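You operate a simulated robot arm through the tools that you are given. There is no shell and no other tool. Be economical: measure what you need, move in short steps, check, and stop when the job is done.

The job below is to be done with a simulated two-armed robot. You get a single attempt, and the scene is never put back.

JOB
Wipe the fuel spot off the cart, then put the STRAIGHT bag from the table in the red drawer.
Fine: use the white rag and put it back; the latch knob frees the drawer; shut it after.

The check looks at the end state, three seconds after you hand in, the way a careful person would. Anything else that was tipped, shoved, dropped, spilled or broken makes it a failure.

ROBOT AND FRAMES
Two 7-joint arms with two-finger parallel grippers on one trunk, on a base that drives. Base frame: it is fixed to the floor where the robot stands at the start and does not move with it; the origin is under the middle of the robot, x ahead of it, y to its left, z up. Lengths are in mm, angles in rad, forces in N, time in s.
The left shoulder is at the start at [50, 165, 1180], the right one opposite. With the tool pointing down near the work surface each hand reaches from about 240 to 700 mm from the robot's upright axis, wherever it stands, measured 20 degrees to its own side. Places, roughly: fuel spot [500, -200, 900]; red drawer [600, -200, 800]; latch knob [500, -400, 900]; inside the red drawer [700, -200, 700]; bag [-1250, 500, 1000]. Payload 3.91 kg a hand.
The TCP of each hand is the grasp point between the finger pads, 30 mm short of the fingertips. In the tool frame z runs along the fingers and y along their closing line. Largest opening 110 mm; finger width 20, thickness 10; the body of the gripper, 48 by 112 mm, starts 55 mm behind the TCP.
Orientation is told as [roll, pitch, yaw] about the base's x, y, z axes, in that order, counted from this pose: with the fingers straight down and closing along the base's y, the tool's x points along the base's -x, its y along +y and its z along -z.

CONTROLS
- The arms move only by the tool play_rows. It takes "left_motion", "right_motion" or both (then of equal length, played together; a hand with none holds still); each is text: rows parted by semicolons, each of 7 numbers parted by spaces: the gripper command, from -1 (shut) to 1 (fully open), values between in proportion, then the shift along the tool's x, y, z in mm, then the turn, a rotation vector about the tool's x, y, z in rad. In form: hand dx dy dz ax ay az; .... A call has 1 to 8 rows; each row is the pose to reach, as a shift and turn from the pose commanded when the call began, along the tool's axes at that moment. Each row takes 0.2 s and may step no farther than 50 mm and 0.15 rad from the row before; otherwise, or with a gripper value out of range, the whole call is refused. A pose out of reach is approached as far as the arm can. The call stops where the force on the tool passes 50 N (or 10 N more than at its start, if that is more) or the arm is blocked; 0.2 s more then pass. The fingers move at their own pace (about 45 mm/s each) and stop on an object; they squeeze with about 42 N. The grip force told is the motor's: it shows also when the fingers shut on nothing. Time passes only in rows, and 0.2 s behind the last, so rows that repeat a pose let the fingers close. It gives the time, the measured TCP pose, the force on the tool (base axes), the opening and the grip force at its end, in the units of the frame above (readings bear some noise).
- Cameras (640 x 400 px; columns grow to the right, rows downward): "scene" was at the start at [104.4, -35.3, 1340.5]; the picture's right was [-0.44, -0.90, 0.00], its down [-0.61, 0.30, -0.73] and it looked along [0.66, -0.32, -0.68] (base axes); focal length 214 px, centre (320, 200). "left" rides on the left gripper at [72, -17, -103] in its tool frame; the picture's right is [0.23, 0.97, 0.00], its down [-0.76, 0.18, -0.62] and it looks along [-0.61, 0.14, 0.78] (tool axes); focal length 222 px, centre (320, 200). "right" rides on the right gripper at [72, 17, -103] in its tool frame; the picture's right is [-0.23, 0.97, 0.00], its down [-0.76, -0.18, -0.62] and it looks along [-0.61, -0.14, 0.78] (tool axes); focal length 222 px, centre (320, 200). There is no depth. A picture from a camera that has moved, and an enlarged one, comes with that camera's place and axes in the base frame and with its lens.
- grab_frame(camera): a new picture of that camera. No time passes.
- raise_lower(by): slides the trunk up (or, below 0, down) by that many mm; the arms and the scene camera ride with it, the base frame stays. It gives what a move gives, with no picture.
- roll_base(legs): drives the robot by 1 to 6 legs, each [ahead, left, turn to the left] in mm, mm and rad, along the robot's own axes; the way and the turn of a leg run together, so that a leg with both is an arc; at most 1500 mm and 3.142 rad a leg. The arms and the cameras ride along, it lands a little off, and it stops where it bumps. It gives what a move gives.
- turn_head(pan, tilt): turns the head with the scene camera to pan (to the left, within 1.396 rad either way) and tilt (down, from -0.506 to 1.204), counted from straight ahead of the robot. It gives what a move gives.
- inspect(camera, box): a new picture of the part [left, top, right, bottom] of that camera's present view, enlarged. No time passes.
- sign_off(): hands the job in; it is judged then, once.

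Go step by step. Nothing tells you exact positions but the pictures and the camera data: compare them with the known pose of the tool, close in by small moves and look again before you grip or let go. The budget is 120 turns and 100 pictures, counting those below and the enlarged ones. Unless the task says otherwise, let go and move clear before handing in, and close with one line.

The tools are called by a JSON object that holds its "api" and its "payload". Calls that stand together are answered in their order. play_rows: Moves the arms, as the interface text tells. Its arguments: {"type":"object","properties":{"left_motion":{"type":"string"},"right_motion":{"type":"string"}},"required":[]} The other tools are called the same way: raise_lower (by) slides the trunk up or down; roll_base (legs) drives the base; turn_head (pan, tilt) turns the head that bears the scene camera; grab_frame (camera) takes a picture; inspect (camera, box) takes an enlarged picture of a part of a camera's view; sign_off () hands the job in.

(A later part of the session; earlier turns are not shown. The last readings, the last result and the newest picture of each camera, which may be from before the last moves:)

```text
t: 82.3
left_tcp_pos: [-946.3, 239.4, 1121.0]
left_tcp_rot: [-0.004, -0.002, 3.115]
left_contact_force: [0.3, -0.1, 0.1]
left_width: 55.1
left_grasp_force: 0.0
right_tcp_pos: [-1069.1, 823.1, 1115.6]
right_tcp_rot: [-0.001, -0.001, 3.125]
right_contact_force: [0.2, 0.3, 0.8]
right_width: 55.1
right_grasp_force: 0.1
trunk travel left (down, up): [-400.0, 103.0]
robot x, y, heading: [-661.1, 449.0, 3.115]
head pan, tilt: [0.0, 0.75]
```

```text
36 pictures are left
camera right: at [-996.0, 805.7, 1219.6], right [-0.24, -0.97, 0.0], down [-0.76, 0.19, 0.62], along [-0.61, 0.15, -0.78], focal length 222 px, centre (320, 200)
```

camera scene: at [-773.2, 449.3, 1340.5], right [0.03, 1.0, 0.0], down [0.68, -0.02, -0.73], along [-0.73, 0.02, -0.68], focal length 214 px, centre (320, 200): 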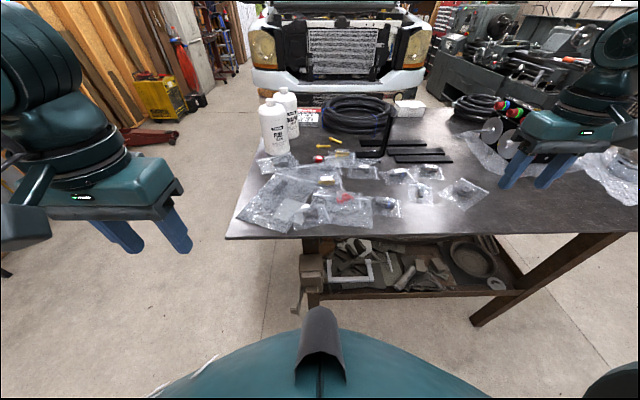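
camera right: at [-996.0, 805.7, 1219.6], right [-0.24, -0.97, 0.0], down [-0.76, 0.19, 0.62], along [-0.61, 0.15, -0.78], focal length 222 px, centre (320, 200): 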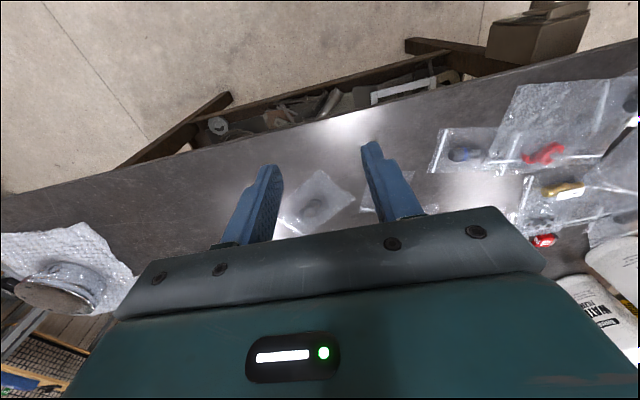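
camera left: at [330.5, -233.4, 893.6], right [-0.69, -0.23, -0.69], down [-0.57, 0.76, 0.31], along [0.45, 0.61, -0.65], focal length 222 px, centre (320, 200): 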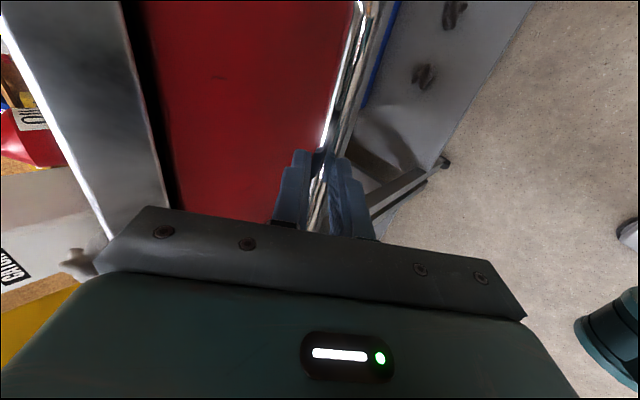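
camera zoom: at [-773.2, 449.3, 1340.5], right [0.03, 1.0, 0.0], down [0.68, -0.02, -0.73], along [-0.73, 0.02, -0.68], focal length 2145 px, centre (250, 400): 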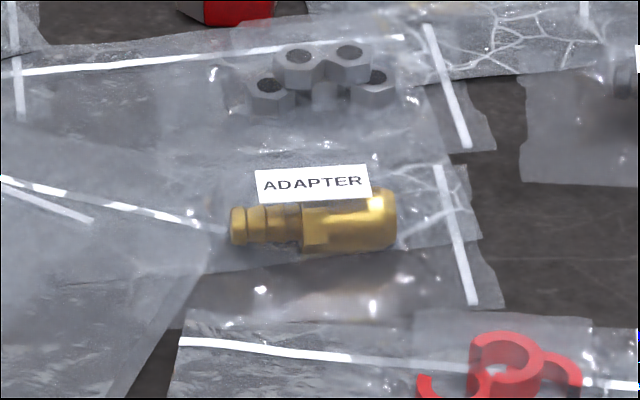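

Table top is about z=938 and the STRAIGHT fitting about (-1307,706). It's at the edge of reach, so I'll move 80 mm forward and 80 mm right.

{"api": "roll_base", "payload": {"legs": [[80, -80, 0]]}}

{"api": "turn_head", "payload": {"pan": -0.25, "tilt": 0.75}}

{"api": "inspect", "payload": {"camera": "scene", "box": [240, 130, 400, 230]}}

```text
t: 83.5
left_tcp_pos: [-1022.7, 322.8, 1120.1]
left_tcp_rot: [-0.001, -0.001, 3.113]
left_contact_force: [0.2, 0.2, 0.1]
left_width: 55.0
left_grasp_force: 0.1
right_tcp_pos: [-1146.3, 905.9, 1115.6]
right_tcp_rot: [-0.001, 0.0, 3.124]
right_contact_force: [0.2, 0.3, 0.2]
right_width: 54.8
right_grasp_force: 0.0
trunk travel left (down, up): [-400.0, 103.0]
robot x, y, heading: [-742.3, 528.5, 3.115]
head pan, tilt: [0.0, 0.75]
```

```text
t: 84.3
left_tcp_pos: [-1022.7, 323.2, 1120.2]
left_tcp_rot: [-0.003, -0.002, 3.114]
left_contact_force: [0.0, -1.2, 0.7]
left_width: 55.1
left_grasp_force: 0.0
right_tcp_pos: [-1144.8, 906.1, 1116.1]
right_tcp_rot: [0.0, -0.001, 3.124]
right_contact_force: [0.1, 0.6, 0.6]
right_width: 55.1
right_grasp_force: 0.1
trunk travel left (down, up): [-400.0, 103.0]
robot x, y, heading: [-736.9, 527.3, 3.113]
head pan, tilt: [-0.25, 0.75]
```

```text
4.00 times, centred on (320, 180) of scene
camera zoom: at [-847.0, 551.3, 1340.4], right [0.27, 0.96, 0.0], down [0.66, -0.19, -0.73], along [-0.7, 0.2, -0.68], focal length 858 px, centre (320, 280)
```

zoom: 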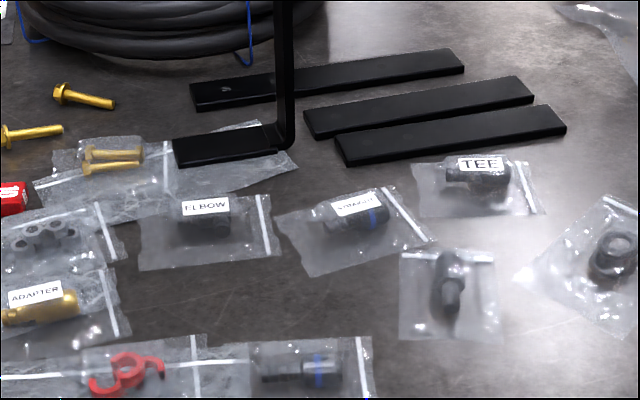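

Both views agree: fitting at about (-1308,709), lying along y, 55 mm long. I'll bring the right hand above it while turning the wrist so the fingers close across it.

{"api": "play_rows", "payload": {"right_motion": "0 -15 30 0 0 0 -0.15; 0 -30 60 0 0 0 -0.3; 0 -50 90 0 0 0 -0.45; 0 -70 120 0 0 0 -0.6; 0 -90 150 10 0 0 -0.75; 0 -115 175 20 0 0 -0.9; 0 -140 190 30 0 0 -1.05; 0 -158 200 40 0 0 -1.2"}}

{"api": "play_rows", "payload": {"right_motion": "0 0 0 0 0 0 -0.13; 0 0 0 10 0 0 -0.25; 0 0 0 20 0 0 -0.36"}}

{"api": "grab_frame", "payload": {"camera": "right"}}

{"api": "inspect", "payload": {"camera": "scene", "box": [260, 120, 420, 220]}}

```text
t: 86.1
left_tcp_pos: [-1022.9, 322.8, 1120.4]
left_tcp_rot: [-0.003, -0.002, 3.115]
left_contact_force: [-0.4, 0.3, -0.1]
left_width: 55.2
left_grasp_force: 0.1
right_tcp_pos: [-1269.7, 738.9, 1079.5]
right_tcp_rot: [-0.002, 0.001, -1.957]
right_contact_force: [0.0, 0.3, -0.1]
right_width: 54.7
right_grasp_force: 0.0
right hand out of reach, approached as far as the arm can: row 7, 8
trunk travel left (down, up): [-400.0, 103.0]
robot x, y, heading: [-738.6, 527.3, 3.117]
head pan, tilt: [-0.25, 0.75]
```

```text
t: 86.9
left_tcp_pos: [-1022.3, 322.6, 1121.6]
left_tcp_rot: [-0.003, -0.001, 3.113]
left_contact_force: [0.5, 0.7, -0.3]
left_width: 55.1
left_grasp_force: 0.1
right_tcp_pos: [-1267.8, 738.0, 1058.1]
right_tcp_rot: [-0.004, -0.001, -1.598]
right_contact_force: [0.1, 0.3, -0.5]
right_width: 54.9
right_grasp_force: 0.0
trunk travel left (down, up): [-400.0, 103.0]
robot x, y, heading: [-740.4, 527.7, 3.116]
head pan, tilt: [-0.25, 0.75]
```

```text
34 pictures are left
camera right: at [-1247.7, 810.5, 1162.2], right [0.97, -0.25, 0.0], down [-0.2, -0.76, 0.62], along [-0.16, -0.6, -0.78], focal length 222 px, centre (320, 200)
```

right: 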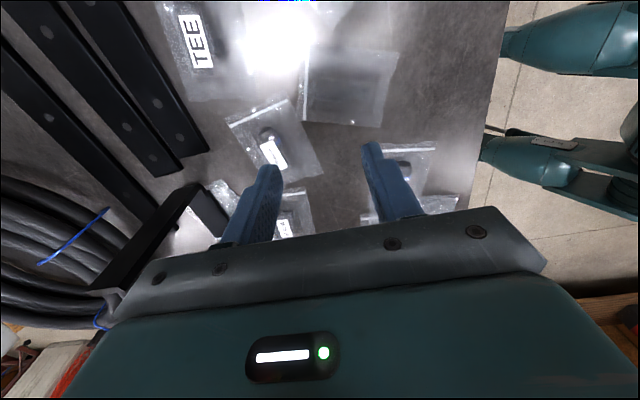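

```text
4.00 times, centred on (340, 170) of scene
camera zoom: at [-847.0, 551.4, 1340.4], right [0.27, 0.96, 0.0], down [0.66, -0.19, -0.73], along [-0.7, 0.2, -0.68], focal length 858 px, centre (240, 320)
```

zoom: 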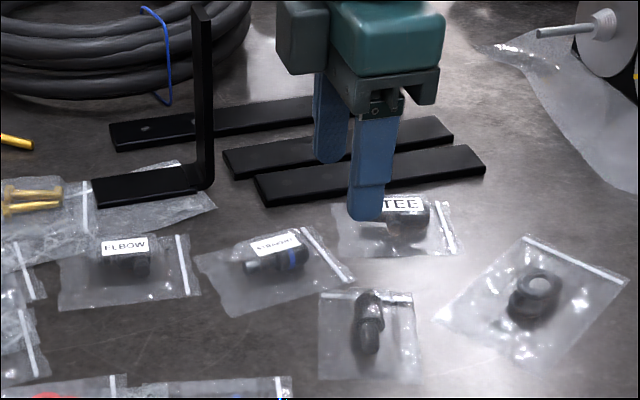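

The wrist is at its reach limit 40 mm short. The vise is left of me, so I'll slide 100 mm right, then 50 mm forward, and look again.

{"api": "roll_base", "payload": {"legs": [[0, -100, 0], [50, 0, 0]]}}

{"api": "grab_frame", "payload": {"camera": "right"}}

{"api": "grab_frame", "payload": {"camera": "scene"}}

```text
t: 88.5
left_tcp_pos: [-1070.9, 425.6, 1120.5]
left_tcp_rot: [-0.004, -0.002, 3.112]
left_contact_force: [-0.6, 0.8, -0.1]
left_width: 54.8
left_grasp_force: 0.0
right_tcp_pos: [-1314.7, 840.7, 1057.8]
right_tcp_rot: [-0.002, -0.001, -1.602]
right_contact_force: [0.6, 0.1, 0.4]
right_width: 55.1
right_grasp_force: 0.2
trunk travel left (down, up): [-400.0, 103.0]
robot x, y, heading: [-784.3, 627.3, 3.113]
head pan, tilt: [-0.25, 0.75]
```

```text
32 pictures are left
camera right: at [-1295.5, 912.9, 1161.8], right [0.97, -0.26, 0.0], down [-0.2, -0.76, 0.62], along [-0.16, -0.6, -0.78], focal length 222 px, centre (320, 200)
```

right: 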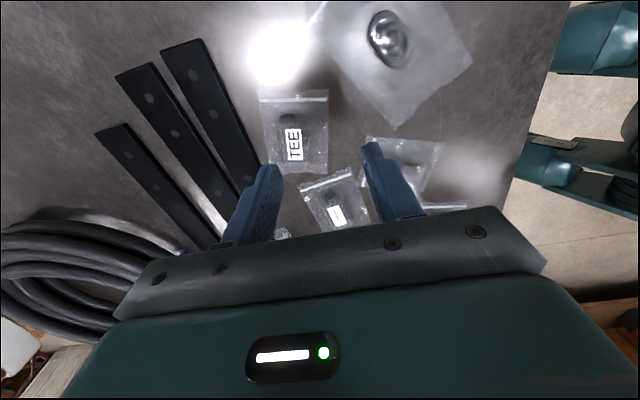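

```text
31 pictures are left
camera scene: at [-895.5, 653.4, 1340.3], right [0.27, 0.96, 0.0], down [0.66, -0.19, -0.73], along [-0.7, 0.2, -0.68], focal length 214 px, centre (320, 200)
```

scene: 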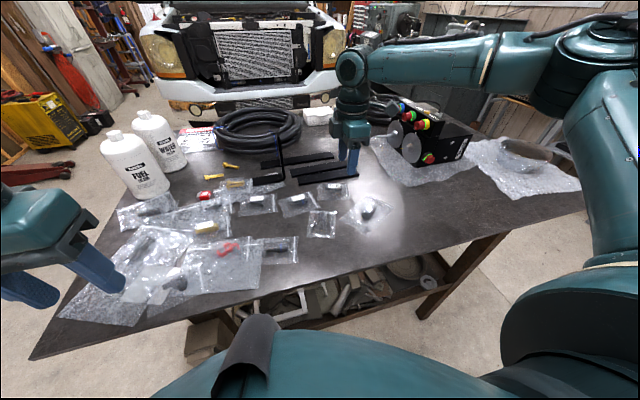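

The views now suggest the fitting is at about (-1326,716) and the bench nearer z=920. I'll move over it and look from close.

{"api": "play_rows", "payload": {"right_motion": "0 -35 -2 0 0 0 0; 0 -70 -4 0 0 0 0; 0 -105 -6 0 0 0 0; 0 -125 -7 20 0 0 0; 0 -125 -7 48 0 0 0"}}

{"api": "grab_frame", "payload": {"camera": "right"}}

{"api": "inspect", "payload": {"camera": "scene", "box": [240, 140, 360, 220]}}

```text
t: 89.8
left_tcp_pos: [-1070.3, 424.5, 1120.8]
left_tcp_rot: [-0.004, -0.001, 3.113]
left_contact_force: [-0.2, -0.7, -0.6]
left_width: 55.2
left_grasp_force: 0.1
right_tcp_pos: [-1265.8, 792.5, 1034.8]
right_tcp_rot: [-0.006, -0.003, -1.601]
right_contact_force: [-1.0, 0.0, 0.6]
right_width: 55.1
right_grasp_force: 0.0
right hand out of reach, approached as far as the arm can: row 1, 2, 3, 4, 5
trunk travel left (down, up): [-400.0, 103.0]
robot x, y, heading: [-784.7, 628.4, 3.11]
head pan, tilt: [-0.25, 0.75]
```

```text
30 pictures are left
camera right: at [-1244.8, 865.1, 1138.9], right [0.97, -0.26, 0.0], down [-0.2, -0.75, 0.63], along [-0.16, -0.6, -0.78], focal length 222 px, centre (320, 200)
```

right: 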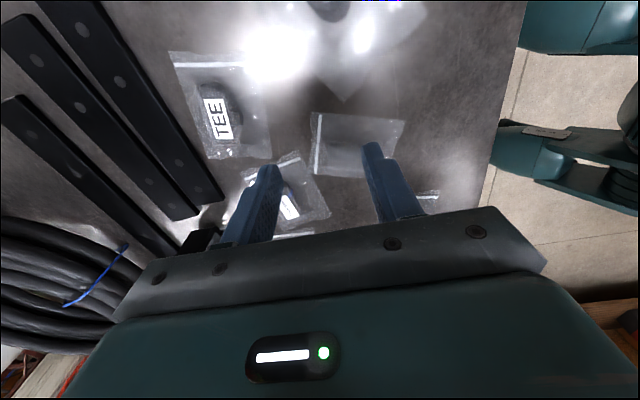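

```text
5.00 times, centred on (300, 180) of scene
camera zoom: at [-894.6, 653.5, 1340.4], right [0.27, 0.96, 0.0], down [0.66, -0.19, -0.73], along [-0.7, 0.2, -0.68], focal length 1072 px, centre (420, 300)
```

zoom: 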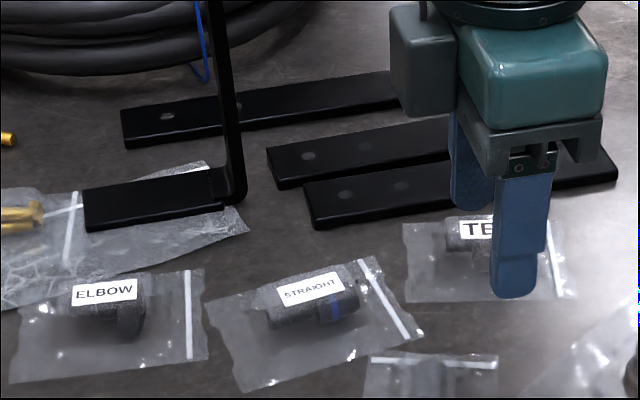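

The right wrist can't fold inward that way, but the left hand reached well with this wrist turn. I'll pull the right hand aside and bring the left over instead.

{"api": "play_rows", "payload": {"left_motion": "0 -20 -20 0 0 0 -0.15; 0 -40 -45 0 0 0 -0.3; 0 -65 -75 0 0 0 -0.45; 0 -90 -105 0 0 0 -0.6; 0 -115 -135 0 0 0 -0.75; 0 -140 -165 0 0 0 -0.9; 0 -165 -195 0 0 0 -1.05; 0 -190 -225 0 0 0 -1.2", "right_motion": "0 25 25 -15 0 0 0; 0 50 50 -30 0 0 0; 0 80 80 -45 0 0 0; 0 110 110 -60 0 0 0; 0 140 140 -70 0 0 0; 0 163 161 -81 0 0 0; 0 163 161 -81 0 0 0; 0 163 161 -81 0 0 0"}}

{"api": "grab_frame", "payload": {"camera": "scene"}}

```text
t: 91.5
left_tcp_pos: [-1254.5, 655.8, 1120.4]
left_tcp_rot: [-0.004, -0.002, -1.969]
left_contact_force: [0.3, 0.6, 0.2]
left_width: 54.9
left_grasp_force: 0.0
right_tcp_pos: [-1097.9, 947.7, 1114.6]
right_tcp_rot: [-0.004, -0.003, -1.601]
right_contact_force: [0.1, 0.0, -0.1]
right_width: 55.3
right_grasp_force: 0.1
trunk travel left (down, up): [-400.0, 103.0]
robot x, y, heading: [-786.9, 628.7, 3.116]
head pan, tilt: [-0.25, 0.75]
```

```text
28 pictures are left
camera scene: at [-894.4, 654.2, 1340.4], right [0.27, 0.96, 0.0], down [0.66, -0.19, -0.73], along [-0.7, 0.2, -0.68], focal length 214 px, centre (320, 200)
```

scene: 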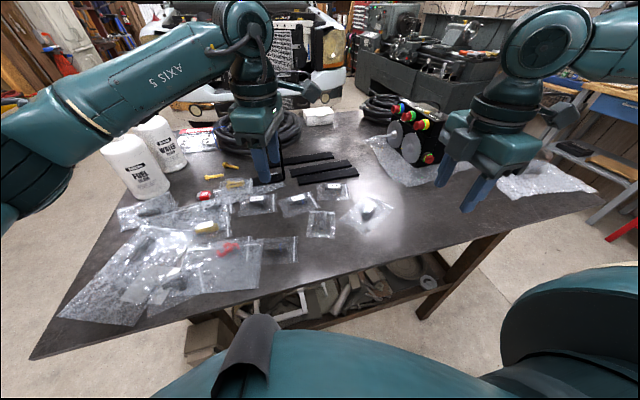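

Good reach so far. Finishing the turn and going over the STRAIGHT bag at about z=1030.

{"api": "play_rows", "payload": {"left_motion": "0 7 -22 0 0 0 -0.12; 0 14 -44 10 0 0 -0.24; 0 21 -66 40 0 0 -0.36; 0 28 -88 80 0 0 -0.36; 0 28 -88 90 0 0 -0.36"}}

{"api": "grab_frame", "payload": {"camera": "left"}}

{"api": "inspect", "payload": {"camera": "scene", "box": [240, 140, 360, 220]}}

```text
t: 92.8
left_tcp_pos: [-1323.9, 714.2, 1032.6]
left_tcp_rot: [-0.004, 0.005, -1.61]
left_contact_force: [-0.2, 0.6, -0.1]
left_width: 55.1
left_grasp_force: 0.1
right_tcp_pos: [-1098.6, 946.9, 1114.7]
right_tcp_rot: [-0.004, 0.0, -1.6]
right_contact_force: [-0.4, 0.5, 0.0]
right_width: 55.2
right_grasp_force: 0.1
trunk travel left (down, up): [-400.0, 103.0]
robot x, y, heading: [-788.4, 629.5, 3.116]
head pan, tilt: [-0.25, 0.75]
```

```text
27 pictures are left
camera left: at [-1337.8, 786.6, 1136.0], right [0.98, 0.19, 0.0], down [0.15, -0.77, 0.62], along [0.11, -0.61, -0.78], focal length 222 px, centre (320, 200)
```

left: 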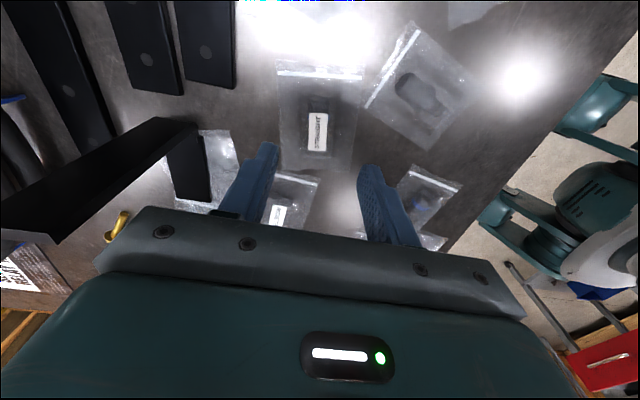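

```text
5.00 times, centred on (300, 180) of scene
camera zoom: at [-894.3, 653.1, 1340.4], right [0.27, 0.96, 0.0], down [0.66, -0.19, -0.73], along [-0.7, 0.2, -0.68], focal length 1072 px, centre (420, 300)
```

zoom: 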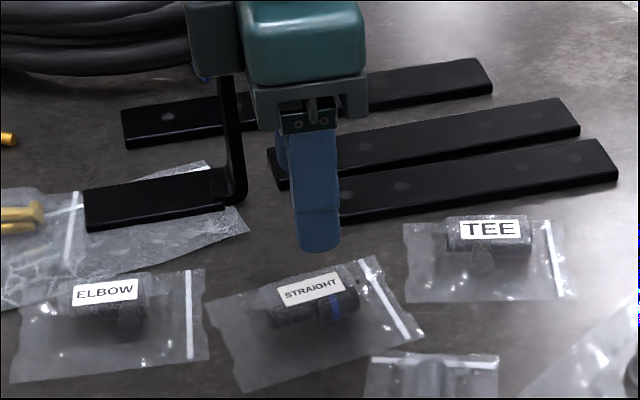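

The fitting lies centred under the fingers at (-1326,712). Descending slowly, watching for contact.

{"api": "play_rows", "payload": {"left_motion": "0 -2 -2 25 0 0 0; 0 -2 -2 45 0 0 0; 0 -2 -2 58 0 0 0; 0 -2 -2 64 0 0 0; 0 -2 -2 64 0 0 0"}}

{"api": "grab_frame", "payload": {"camera": "left"}}

{"api": "inspect", "payload": {"camera": "scene", "box": [240, 140, 360, 220]}}

```text
t: 94.0
left_tcp_pos: [-1326.4, 713.9, 969.4]
left_tcp_rot: [-0.001, 0.002, -1.61]
left_contact_force: [-0.2, -0.4, -0.2]
left_width: 54.9
left_grasp_force: 0.1
right_tcp_pos: [-1097.7, 947.8, 1115.0]
right_tcp_rot: [-0.003, 0.001, -1.599]
right_contact_force: [0.1, -0.2, 0.4]
right_width: 55.1
right_grasp_force: 0.1
trunk travel left (down, up): [-400.0, 103.0]
robot x, y, heading: [-788.7, 628.0, 3.113]
head pan, tilt: [-0.25, 0.75]
```

```text
25 pictures are left
camera left: at [-1339.8, 785.6, 1072.4], right [0.98, 0.19, 0.0], down [0.15, -0.77, 0.62], along [0.12, -0.61, -0.78], focal length 222 px, centre (320, 200)
```

left: 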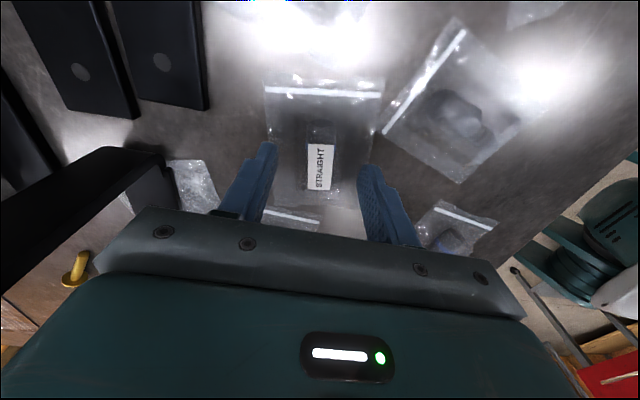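

```text
5.00 times, centred on (300, 180) of scene
camera zoom: at [-894.4, 653.3, 1340.4], right [0.27, 0.96, 0.0], down [0.66, -0.19, -0.73], along [-0.7, 0.2, -0.68], focal length 1072 px, centre (420, 300)
```

zoom: 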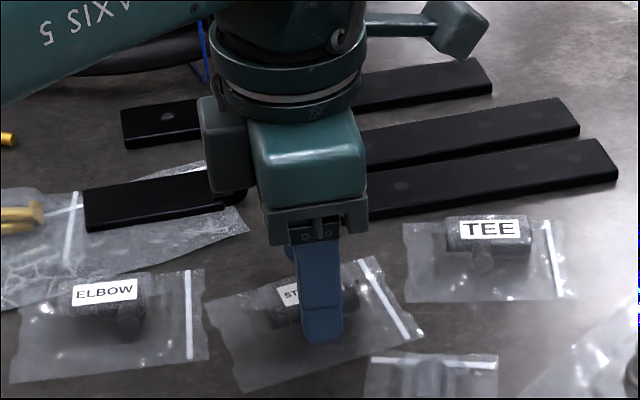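

Still no contact and well centred. Going lower in small steps to feel the bench.

{"api": "play_rows", "payload": {"left_motion": "0 0 0 3 0 0 0; 0 0 0 6 0 0 0; 0 0 0 9 0 0 0; 0 0 0 9 0 0 0"}}

```text
t: 95.0
left_tcp_pos: [-1325.6, 713.0, 961.1]
left_tcp_rot: [-0.002, 0.004, -1.61]
left_contact_force: [0.5, 0.7, 0.2]
left_width: 55.2
left_grasp_force: 0.1
right_tcp_pos: [-1098.6, 949.1, 1114.8]
right_tcp_rot: [-0.004, 0.0, -1.6]
right_contact_force: [0.6, 0.1, -0.5]
right_width: 55.1
right_grasp_force: 0.1
trunk travel left (down, up): [-400.0, 103.0]
robot x, y, heading: [-783.4, 627.4, 3.111]
head pan, tilt: [-0.25, 0.75]
```

{"api": "play_rows", "payload": {"left_motion": "0 0 0 3 0 0 0; 0 0 0 6 0 0 0; 0 0 0 6 0 0 0"}}

{"api": "inspect", "payload": {"camera": "scene", "box": [270, 175, 330, 215]}}

```text
t: 95.8
left_tcp_pos: [-1326.7, 714.1, 952.6]
left_tcp_rot: [-0.003, 0.003, -1.612]
left_contact_force: [0.2, 0.3, 0.1]
left_width: 55.1
left_grasp_force: 0.1
right_tcp_pos: [-1099.3, 947.5, 1115.5]
right_tcp_rot: [-0.004, 0.0, -1.601]
right_contact_force: [0.3, -0.5, 0.5]
right_width: 55.1
right_grasp_force: 0.1
trunk travel left (down, up): [-400.0, 103.0]
robot x, y, heading: [-787.2, 626.4, 3.112]
head pan, tilt: [-0.25, 0.75]
```

```text
10.00 times, centred on (300, 195) of scene
camera zoom: at [-894.4, 653.3, 1340.4], right [0.27, 0.96, 0.0], down [0.66, -0.19, -0.73], along [-0.7, 0.2, -0.68], focal length 2145 px, centre (520, 250)
```

zoom: 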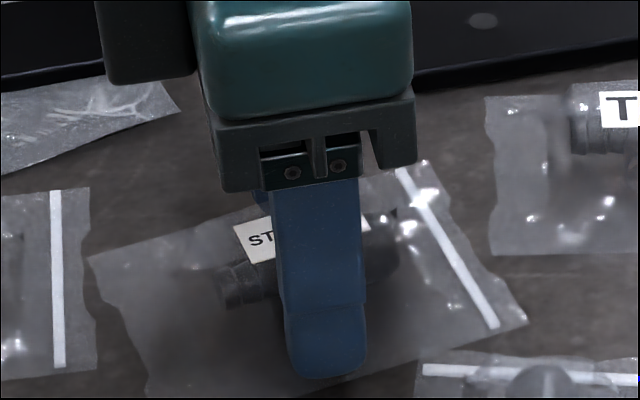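

The fingertips now bracket the fitting. Closing.

{"api": "play_rows", "payload": {"left_motion": "-1 0 0 0 0 0 0; -1 0 0 0 0 0 0; -1 0 0 0 0 0 0; -1 0 0 0 0 0 0"}}

{"api": "grab_frame", "payload": {"camera": "left"}}

```text
t: 96.8
left_tcp_pos: [-1326.5, 712.4, 952.6]
left_tcp_rot: [-0.003, 0.002, -1.61]
left_contact_force: [-0.3, -0.2, 0.1]
left_width: 30.6
left_grasp_force: 41.9
right_tcp_pos: [-1098.5, 947.9, 1115.0]
right_tcp_rot: [-0.003, 0.0, -1.6]
right_contact_force: [-0.3, 0.8, -0.5]
right_width: 55.0
right_grasp_force: 0.1
trunk travel left (down, up): [-400.0, 103.0]
robot x, y, heading: [-784.9, 628.1, 3.115]
head pan, tilt: [-0.25, 0.75]
```

```text
22 pictures are left
camera left: at [-1340.0, 785.0, 1057.2], right [0.98, 0.19, 0.0], down [0.15, -0.77, 0.62], along [0.12, -0.61, -0.78], focal length 222 px, centre (320, 200)
```

left: 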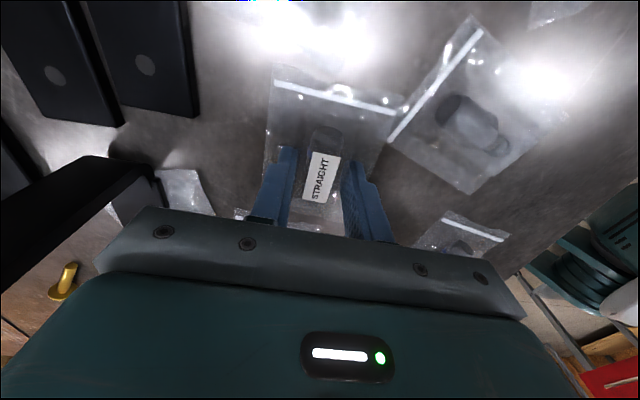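

The STRAIGHT bag is held (30.6 mm). Lifting straight up and checking.

{"api": "play_rows", "payload": {"left_motion": "-1 0 0 -8 0 0 0; -1 0 0 -20 0 0 0; -1 0 0 -40 0 0 0; -1 0 0 -70 0 0 0; -1 0 0 -100 0 0 0; -1 0 0 -130 0 0 0"}}

{"api": "grab_frame", "payload": {"camera": "left"}}

{"api": "grab_frame", "payload": {"camera": "scene"}}

```text
t: 98.2
left_tcp_pos: [-1326.0, 713.4, 1083.9]
left_tcp_rot: [-0.001, 0.003, -1.611]
left_contact_force: [-1.4, 0.1, -0.4]
left_width: 30.6
left_grasp_force: 42.1
right_tcp_pos: [-1097.6, 948.6, 1114.9]
right_tcp_rot: [-0.003, -0.002, -1.6]
right_contact_force: [0.2, -0.2, -0.1]
right_width: 54.9
right_grasp_force: 0.1
trunk travel left (down, up): [-400.0, 103.0]
robot x, y, heading: [-786.6, 627.9, 3.118]
head pan, tilt: [-0.25, 0.75]
```

```text
21 pictures are left
camera left: at [-1339.3, 784.5, 1188.3], right [0.98, 0.19, 0.0], down [0.15, -0.77, 0.62], along [0.11, -0.61, -0.78], focal length 222 px, centre (320, 200)
```

left: 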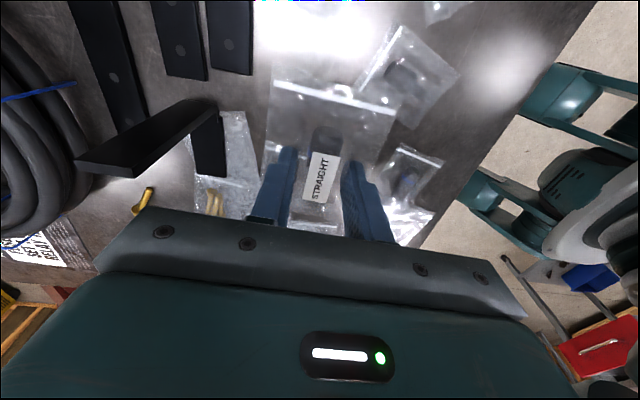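

```text
20 pictures are left
camera scene: at [-894.1, 653.5, 1340.4], right [0.27, 0.96, 0.0], down [0.66, -0.19, -0.73], along [-0.7, 0.2, -0.68], focal length 214 px, centre (320, 200)
```

scene: 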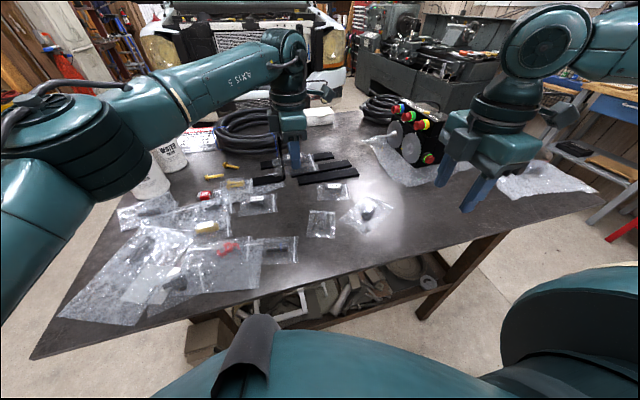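

The bag is held and the others are undisturbed. Backing the robot straight away from the bench.

{"api": "roll_base", "payload": {"legs": [[-350, 0, 0]]}}

{"api": "play_rows", "payload": {"left_motion": "-1 0 40 -10 0 0 0; -1 0 80 -20 0 0 0; -1 0 120 -30 0 0 0; -1 0 160 -35 0 0 0; -1 0 180 -35 0 0 0"}}

{"api": "roll_base", "payload": {"legs": [[0, 0, -1.5575], [0, 0, -1.5575]]}}

```text
t: 100.5
left_tcp_pos: [-970.3, 702.8, 1084.5]
left_tcp_rot: [-0.004, 0.005, -1.611]
left_contact_force: [0.5, -0.3, 0.7]
left_width: 30.8
left_grasp_force: 42.5
right_tcp_pos: [-743.1, 938.0, 1116.2]
right_tcp_rot: [-0.002, -0.001, -1.6]
right_contact_force: [-0.4, 0.0, 0.4]
right_width: 54.8
right_grasp_force: 0.0
trunk travel left (down, up): [-400.0, 103.0]
robot x, y, heading: [-429.0, 624.9, 3.118]
head pan, tilt: [-0.25, 0.75]
```

```text
t: 101.7
left_tcp_pos: [-789.1, 694.0, 1119.5]
left_tcp_rot: [-0.002, 0.002, -1.611]
left_contact_force: [-0.2, -0.8, -0.5]
left_width: 30.6
left_grasp_force: 41.7
right_tcp_pos: [-744.0, 937.7, 1116.2]
right_tcp_rot: [-0.004, 0.0, -1.6]
right_contact_force: [-0.2, -0.4, -0.3]
right_width: 55.3
right_grasp_force: 0.1
trunk travel left (down, up): [-400.0, 103.0]
robot x, y, heading: [-424.8, 620.2, 3.113]
head pan, tilt: [-0.25, 0.75]
```

```text
t: 109.6
left_tcp_pos: [-68.3, 559.5, 1118.4]
left_tcp_rot: [-0.003, 0.003, 1.581]
left_contact_force: [0.3, -0.6, 0.0]
left_width: 30.7
left_grasp_force: 42.2
right_tcp_pos: [-102.5, 315.0, 1115.5]
right_tcp_rot: [-0.005, -0.001, 1.591]
right_contact_force: [0.8, 0.5, 0.3]
right_width: 54.9
right_grasp_force: 0.0
trunk travel left (down, up): [-400.0, 103.0]
robot x, y, heading: [-431.2, 618.9, 0.023]
head pan, tilt: [-0.25, 0.75]
```

Facing the cart side again, bag still held. Sliding right back in front of the cart and looking.

{"api": "roll_base", "payload": {"legs": [[0, -775, -0.023]]}}

{"api": "grab_frame", "payload": {"camera": "scene"}}

```text
t: 113.8
left_tcp_pos: [-59.0, -232.4, 1119.1]
left_tcp_rot: [-0.001, 0.002, 1.565]
left_contact_force: [0.1, -0.9, 0.1]
left_width: 30.5
left_grasp_force: 41.6
right_tcp_pos: [-95.6, -477.5, 1115.9]
right_tcp_rot: [-0.004, -0.003, 1.576]
right_contact_force: [-0.6, 0.0, -0.1]
right_width: 55.0
right_grasp_force: 0.1
trunk travel left (down, up): [-400.0, 103.0]
robot x, y, heading: [-417.2, -167.3, 0.009]
head pan, tilt: [-0.25, 0.75]
```

```text
19 pictures are left
camera scene: at [-309.6, -187.6, 1340.4], right [-0.24, -0.97, 0.0], down [-0.66, 0.16, -0.73], along [0.71, -0.18, -0.68], focal length 214 px, centre (320, 200)
```

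scene: 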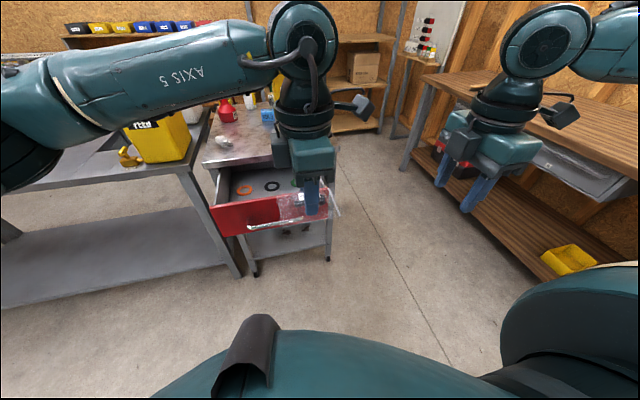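

The drawer is open as left, bag in hand. Moving ahead 175 mm and extending the left hand over the drawer.

{"api": "roll_base", "payload": {"legs": [[175, 0, -0.009]]}}

{"api": "play_rows", "payload": {"left_motion": "-1 -10 -40 10 0 0 0; -1 -25 -80 20 0 0 0; -1 -45 -120 30 0 0 0; -1 -60 -160 45 0 0 0; -1 -65 -185 70 0 0 0; -1 -65 -185 100 0 0 0"}}

{"api": "grab_frame", "payload": {"camera": "left"}}

{"api": "inspect", "payload": {"camera": "scene", "box": [150, 130, 390, 280]}}

```text
t: 115.3
left_tcp_pos: [120.4, -234.7, 1118.4]
left_tcp_rot: [-0.003, 0.003, 1.555]
left_contact_force: [0.7, -0.3, -1.2]
left_width: 30.6
left_grasp_force: 42.1
right_tcp_pos: [80.2, -479.7, 1114.6]
right_tcp_rot: [-0.004, 0.0, 1.569]
right_contact_force: [0.5, 0.5, 0.2]
right_width: 55.0
right_grasp_force: 0.0
trunk travel left (down, up): [-400.0, 103.0]
robot x, y, heading: [-239.3, -168.0, -0.002]
head pan, tilt: [-0.25, 0.75]
```

```text
t: 116.7
left_tcp_pos: [305.8, -172.5, 1018.7]
left_tcp_rot: [-0.004, 0.002, 1.557]
left_contact_force: [-0.8, 0.3, -0.3]
left_width: 30.6
left_grasp_force: 42.0
right_tcp_pos: [80.8, -478.7, 1114.8]
right_tcp_rot: [-0.004, -0.001, 1.569]
right_contact_force: [0.4, -0.7, 0.0]
right_width: 55.0
right_grasp_force: 0.0
trunk travel left (down, up): [-400.0, 103.0]
robot x, y, heading: [-243.7, -167.7, 0.001]
head pan, tilt: [-0.25, 0.75]
```

```text
18 pictures are left
camera left: at [322.0, -246.0, 1122.8], right [-0.98, -0.21, 0.0], down [-0.17, 0.77, 0.62], along [-0.13, 0.61, -0.78], focal length 222 px, centre (320, 200)
```

left: 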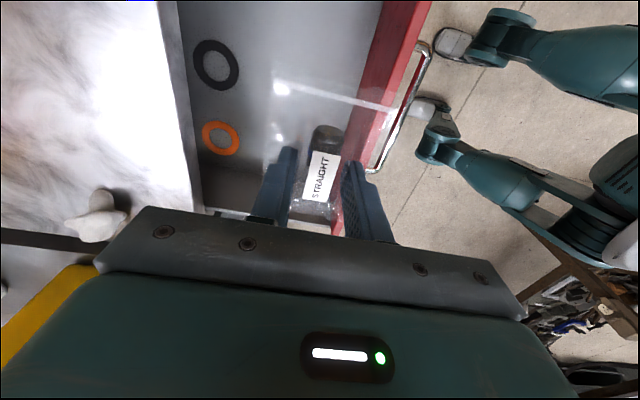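

```text
2.67 times, centred on (270, 205) of scene
camera zoom: at [-130.3, -187.4, 1340.4], right [-0.25, -0.97, 0.0], down [-0.66, 0.17, -0.73], along [0.71, -0.18, -0.68], focal length 572 px, centre (453, 187)
```

zoom: 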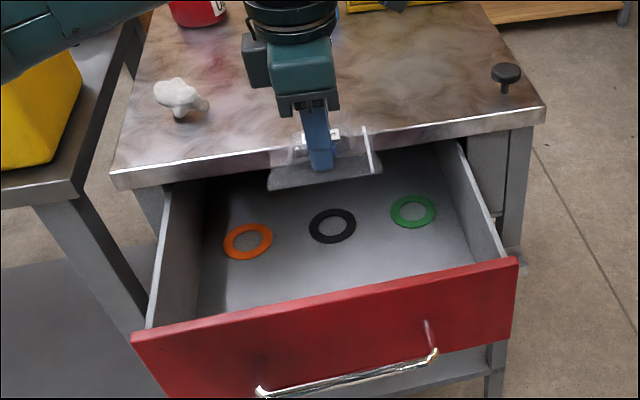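

The drawer floor is near z=729, with the rings at about x=469. I'll target (333,-172), just in front of them, and lower the trunk 150 mm first.

{"api": "play_rows", "payload": {"left_motion": "-1 0 -14 0 0 0 0; -1 0 -27 0 0 0 0"}}

{"api": "raise_lower", "payload": {"by": -150}}

{"api": "grab_frame", "payload": {"camera": "left"}}

{"api": "inspect", "payload": {"camera": "scene", "box": [150, 100, 390, 250]}}

```text
t: 117.3
left_tcp_pos: [332.7, -172.7, 1019.4]
left_tcp_rot: [-0.003, 0.004, 1.556]
left_contact_force: [0.3, 0.0, -0.3]
left_width: 30.5
left_grasp_force: 42.2
right_tcp_pos: [79.8, -478.7, 1114.5]
right_tcp_rot: [-0.003, -0.003, 1.57]
right_contact_force: [0.5, 0.8, -0.1]
right_width: 55.2
right_grasp_force: 0.1
trunk travel left (down, up): [-400.0, 103.0]
robot x, y, heading: [-238.3, -167.8, -0.003]
head pan, tilt: [-0.25, 0.75]
```

```text
t: 119.1
left_tcp_pos: [333.1, -173.5, 869.8]
left_tcp_rot: [-0.002, 0.004, 1.559]
left_contact_force: [-1.0, 0.4, -0.4]
left_width: 30.6
left_grasp_force: 42.3
right_tcp_pos: [80.8, -478.8, 965.3]
right_tcp_rot: [-0.003, 0.0, 1.569]
right_contact_force: [0.0, 0.0, 0.0]
right_width: 55.1
right_grasp_force: 0.1
trunk travel left (down, up): [-250.0, 253.0]
robot x, y, heading: [-242.3, -169.1, 0.0]
head pan, tilt: [-0.25, 0.75]
```

```text
16 pictures are left
camera left: at [348.8, -247.0, 973.5], right [-0.98, -0.21, 0.0], down [-0.17, 0.77, 0.62], along [-0.13, 0.61, -0.78], focal length 222 px, centre (320, 200)
```

left: 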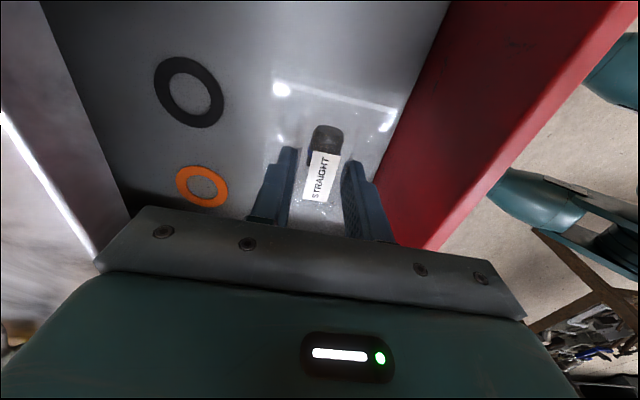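

```text
2.67 times, centred on (270, 175) of scene
camera zoom: at [-130.5, -187.6, 1190.5], right [-0.25, -0.97, 0.0], down [-0.66, 0.17, -0.73], along [0.71, -0.18, -0.68], focal length 572 px, centre (453, 267)
```

zoom: 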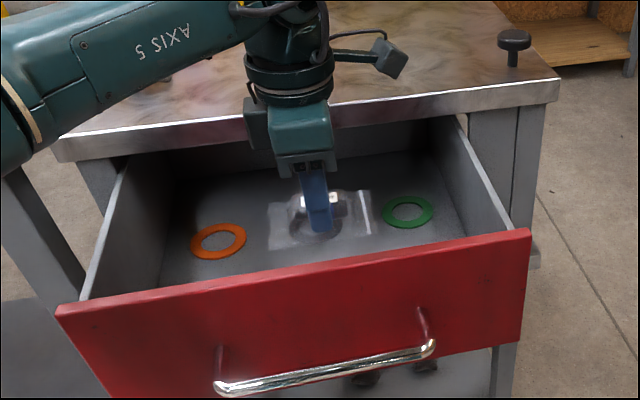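

The bag is inside the walls and clear of rings. Lowering toward the floor.

{"api": "play_rows", "payload": {"left_motion": "-1 0 0 25 0 0 0; -1 0 0 50 0 0 0; -1 0 0 75 0 0 0; -1 0 0 90 0 0 0; -1 0 0 90 0 0 0"}}

{"api": "grab_frame", "payload": {"camera": "left"}}

{"api": "inspect", "payload": {"camera": "scene", "box": [150, 100, 390, 250]}}

```text
t: 120.3
left_tcp_pos: [332.6, -174.5, 780.0]
left_tcp_rot: [-0.002, 0.004, 1.558]
left_contact_force: [-0.3, -0.4, 0.4]
left_width: 30.7
left_grasp_force: 41.6
right_tcp_pos: [80.3, -478.3, 965.3]
right_tcp_rot: [-0.002, -0.001, 1.57]
right_contact_force: [-0.4, -1.5, -0.3]
right_width: 55.3
right_grasp_force: 0.1
trunk travel left (down, up): [-250.0, 253.0]
robot x, y, heading: [-237.8, -164.6, -0.002]
head pan, tilt: [-0.25, 0.75]
```

```text
14 pictures are left
camera left: at [348.2, -247.8, 882.0], right [-0.98, -0.21, 0.0], down [-0.17, 0.77, 0.62], along [-0.13, 0.61, -0.78], focal length 222 px, centre (320, 200)
```

left: 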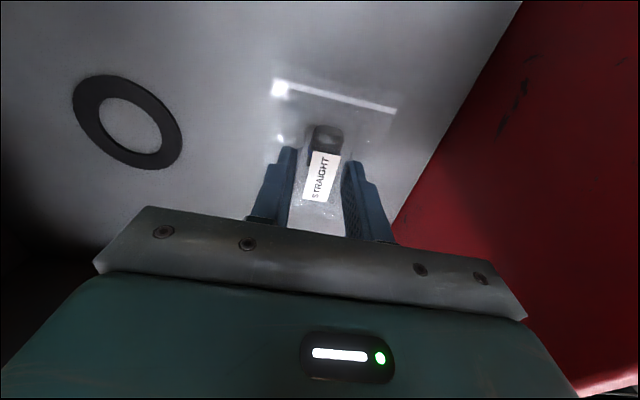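

```text
2.67 times, centred on (270, 175) of scene
camera zoom: at [-130.4, -187.6, 1190.4], right [-0.25, -0.97, 0.0], down [-0.66, 0.17, -0.73], along [0.71, -0.18, -0.68], focal length 572 px, centre (453, 267)
```

zoom: 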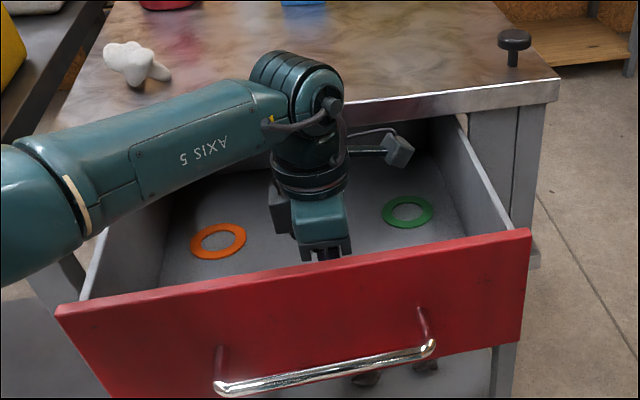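

Nearly there. Creeping down until touch.

{"api": "play_rows", "payload": {"left_motion": "-1 0 0 5 0 0 0; -1 0 0 10 0 0 0; -1 0 0 13 0 0 0; -1 0 0 16 0 0 0; -1 0 0 19 0 0 0; -1 0 0 19 0 0 0"}}

```text
t: 121.7
left_tcp_pos: [333.0, -174.1, 759.7]
left_tcp_rot: [-0.001, 0.004, 1.557]
left_contact_force: [0.3, 0.9, -0.8]
left_width: 30.8
left_grasp_force: 42.0
right_tcp_pos: [80.3, -479.5, 965.4]
right_tcp_rot: [-0.002, 0.0, 1.569]
right_contact_force: [1.1, 0.2, -0.6]
right_width: 55.0
right_grasp_force: 0.0
trunk travel left (down, up): [-250.0, 253.0]
robot x, y, heading: [-240.9, -164.8, 0.001]
head pan, tilt: [-0.25, 0.75]
```

{"api": "play_rows", "payload": {"left_motion": "-1 0 0 3 0 0 0; -1 0 0 6 0 0 0; -1 0 0 9 0 0 0; -1 0 0 12 0 0 0; -1 0 0 12 0 0 0"}}

{"api": "grab_frame", "payload": {"camera": "left"}}

```text
t: 122.9
left_tcp_pos: [332.8, -174.8, 754.8]
left_tcp_rot: [-0.014, 0.005, 1.557]
left_contact_force: [-1.2, 0.4, 40.5]
left_width: 30.4
left_grasp_force: 41.9
right_tcp_pos: [77.9, -477.9, 967.9]
right_tcp_rot: [-0.01, 0.001, 1.57]
right_contact_force: [0.0, 0.6, -0.4]
right_width: 55.1
right_grasp_force: 0.0
trunk travel left (down, up): [-250.0, 253.0]
robot x, y, heading: [-238.7, -167.9, -0.003]
head pan, tilt: [-0.25, 0.75]
```

```text
12 pictures are left
camera left: at [347.9, -247.3, 859.7], right [-0.98, -0.21, -0.01], down [-0.18, 0.77, 0.62], along [-0.12, 0.6, -0.79], focal length 222 px, centre (320, 200)
```

left: 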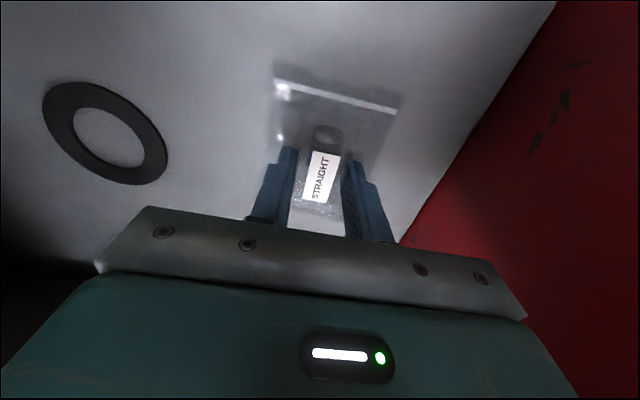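

The bag rests on the drawer floor (40 N touch). Easing up a few mm, opening, and rising straight out.

{"api": "play_rows", "payload": {"left_motion": "-1 0 0 -5 0 0 0; 0 0 0 -5 0 0 0; 0 0 0 -5 0 0 0; 0 0 0 -5 0 0 0; 0 0 0 -25 0 0 0; 0 0 0 -65 0 0 0; 0 0 0 -110 0 0 0"}}

{"api": "inspect", "payload": {"camera": "left", "box": [0, 0, 640, 260]}}

```text
t: 124.5
left_tcp_pos: [331.7, -173.5, 859.6]
left_tcp_rot: [-0.001, 0.001, 1.557]
left_contact_force: [0.7, -0.6, 0.1]
left_width: 55.2
left_grasp_force: 0.0
right_tcp_pos: [80.3, -478.9, 964.9]
right_tcp_rot: [-0.005, -0.001, 1.569]
right_contact_force: [0.2, -0.3, 0.2]
right_width: 54.9
right_grasp_force: 0.0
trunk travel left (down, up): [-250.0, 253.0]
robot x, y, heading: [-239.7, -172.7, 0.008]
head pan, tilt: [-0.25, 0.75]
```

```text
1.00 times, centred on (320, 130) of left
camera zoom: at [347.6, -247.5, 963.5], right [-0.98, -0.21, 0.0], down [-0.17, 0.77, 0.62], along [-0.13, 0.61, -0.78], focal length 222 px, centre (320, 270)
```

zoom: 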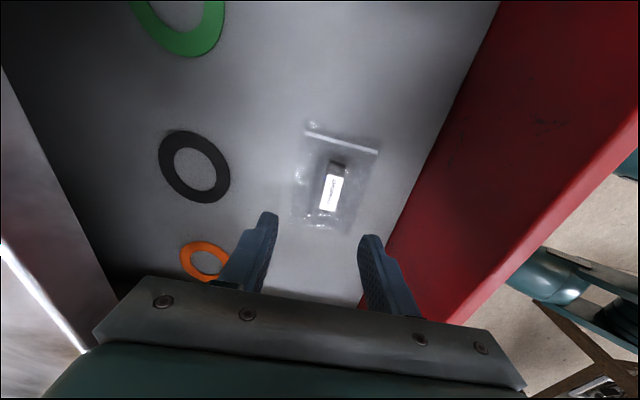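

The STRAIGHT bag lies flat in the drawer, clear of the rings. Raising the trunk, then bringing the left hand back in front of the handle with the same tilt as before.

{"api": "raise_lower", "payload": {"by": 150}}

{"api": "play_rows", "payload": {"left_motion": "0 -3 35 0 0 0 0; 0 -6 75 0 0.1 0 0; -0.3 -9 115 0 0.2 0 0; -0.3 -12 155 0 0.3 0 0; -0.3 -13 190 10 0.4 0 0; -0.3 -13 215 30 0.53 0 0; -0.3 -13 222 60 0.66 0 0; -0.3 -13 222 90 0.785 0 0"}}

{"api": "inspect", "payload": {"camera": "scene", "box": [150, 130, 390, 280]}}

{"api": "grab_frame", "payload": {"camera": "left"}}

```text
t: 126.2
left_tcp_pos: [332.2, -173.8, 1009.7]
left_tcp_rot: [-0.001, 0.003, 1.555]
left_contact_force: [0.6, 0.6, -0.7]
left_width: 54.9
left_grasp_force: 0.0
right_tcp_pos: [79.7, -478.5, 1115.2]
right_tcp_rot: [-0.005, 0.0, 1.57]
right_contact_force: [0.6, 0.6, -0.4]
right_width: 54.9
right_grasp_force: 0.1
trunk travel left (down, up): [-400.0, 103.0]
robot x, y, heading: [-239.0, -170.2, -0.0]
head pan, tilt: [-0.25, 0.75]
```

```text
t: 128.0
left_tcp_pos: [110.2, -158.0, 918.6]
left_tcp_rot: [-0.789, 0.003, 1.56]
left_contact_force: [0.3, 0.9, 0.3]
left_width: 38.5
left_grasp_force: 0.0
right_tcp_pos: [79.9, -480.5, 1115.0]
right_tcp_rot: [-0.004, -0.003, 1.569]
right_contact_force: [-0.1, -0.3, -0.6]
right_width: 54.9
right_grasp_force: 0.1
trunk travel left (down, up): [-400.0, 103.0]
robot x, y, heading: [-241.0, -167.9, 0.002]
head pan, tilt: [-0.25, 0.75]
```

```text
2.67 times, centred on (270, 205) of scene
camera zoom: at [-130.4, -187.7, 1340.5], right [-0.25, -0.97, 0.0], down [-0.66, 0.17, -0.73], along [0.71, -0.18, -0.68], focal length 572 px, centre (453, 187)
```

zoom: 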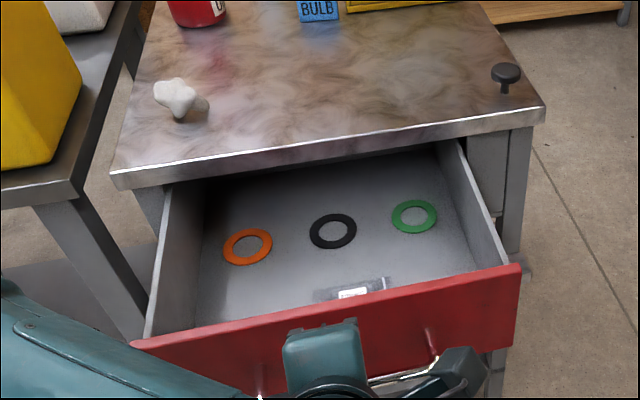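

```text
9 pictures are left
camera left: at [48.3, -230.5, 1004.6], right [-0.69, -0.22, -0.69], down [-0.56, 0.77, 0.31], along [0.46, 0.6, -0.65], focal length 222 px, centre (320, 200)
```

left: 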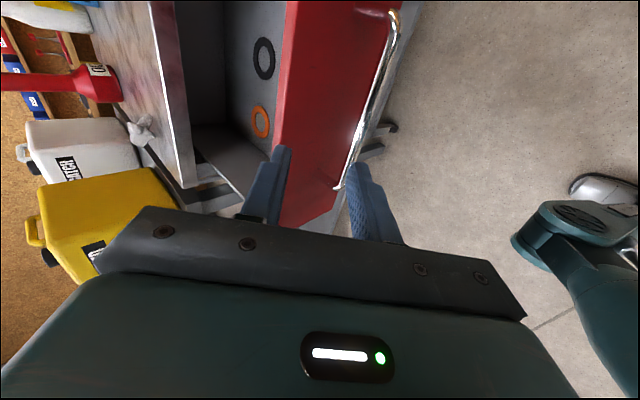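

Same relative geometry as the first grip. Aligning, then advancing along the fingers onto the bar and gripping.

{"api": "play_rows", "payload": {"left_motion": "-0.3 0 20 10 0 0 0; -0.3 0 38 35 0 0 0; -0.3 0 38 70 0 0 0; -0.3 0 38 100 0 0 0; -0.3 0 38 116 0 0 0; -1 0 38 116 0 0 0; -1 0 38 116 0 0 0; -1 0 38 116 0 0 0"}}

{"api": "grab_frame", "payload": {"camera": "left"}}

```text
t: 129.8
left_tcp_pos: [166.0, -157.7, 809.4]
left_tcp_rot: [-0.782, 0.001, 1.559]
left_contact_force: [-0.4, -1.3, -18.4]
left_width: 13.7
left_grasp_force: 44.7
right_tcp_pos: [81.7, -480.1, 1114.7]
right_tcp_rot: [-0.002, 0.0, 1.57]
right_contact_force: [0.0, 0.0, -0.3]
right_width: 55.1
right_grasp_force: 0.1
trunk travel left (down, up): [-400.0, 103.0]
robot x, y, heading: [-239.5, -169.6, -0.001]
head pan, tilt: [-0.25, 0.75]
```

```text
8 pictures are left
camera left: at [103.8, -231.8, 894.3], right [-0.69, -0.22, -0.69], down [-0.56, 0.77, 0.32], along [0.46, 0.6, -0.66], focal length 222 px, centre (320, 200)
```

left: 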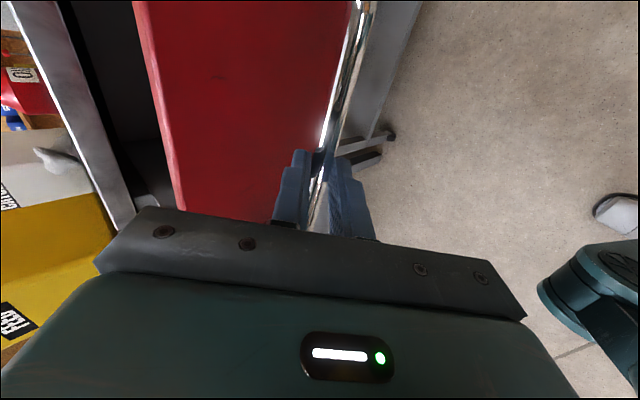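

Bar gripped. Pushing the drawer in by driving 150 mm ahead.

{"api": "roll_base", "payload": {"legs": [[150, 0, 0]]}}

{"api": "play_rows", "payload": {"left_motion": "-1 0 -14 14 0 0 0; -1 0 -28 28 0 0 0; -1 0 -40 40 0 0 0; -1 0 -46 46 0 0 0; -1 0 -50 50 0 0 0"}}

{"api": "inspect", "payload": {"camera": "scene", "box": [120, 150, 400, 340]}}

```text
t: 131.2
left_tcp_pos: [316.4, -159.1, 809.6]
left_tcp_rot: [-0.782, 0.0, 1.558]
left_contact_force: [-2.2, 6.7, -24.3]
left_width: 13.6
left_grasp_force: 45.1
right_tcp_pos: [232.7, -478.9, 1113.5]
right_tcp_rot: [-0.002, -0.001, 1.566]
right_contact_force: [0.3, -0.4, 1.1]
right_width: 55.1
right_grasp_force: 0.2
trunk travel left (down, up): [-400.0, 103.0]
robot x, y, heading: [-89.7, -169.5, -0.001]
head pan, tilt: [-0.25, 0.75]
```

```text
t: 132.4
left_tcp_pos: [386.5, -158.4, 808.4]
left_tcp_rot: [-0.782, -0.003, 1.56]
left_contact_force: [-3.6, 8.4, -2.5]
left_width: 13.8
left_grasp_force: 44.9
right_tcp_pos: [229.8, -479.5, 1115.0]
right_tcp_rot: [-0.003, -0.003, 1.568]
right_contact_force: [-0.4, -0.5, 0.3]
right_width: 55.1
right_grasp_force: 0.0
trunk travel left (down, up): [-400.0, 103.0]
robot x, y, heading: [-90.2, -170.0, -0.004]
head pan, tilt: [-0.25, 0.75]
```

```text
2.11 times, centred on (260, 245) of scene
camera zoom: at [19.7, -187.2, 1340.5], right [-0.25, -0.97, 0.0], down [-0.66, 0.17, -0.73], along [0.71, -0.18, -0.68], focal length 452 px, centre (446, 105)
```

zoom: 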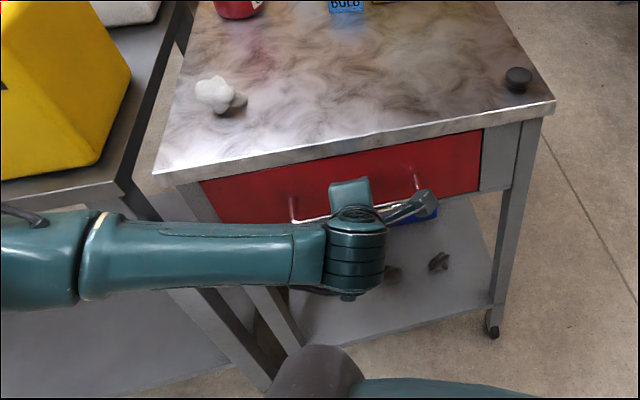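

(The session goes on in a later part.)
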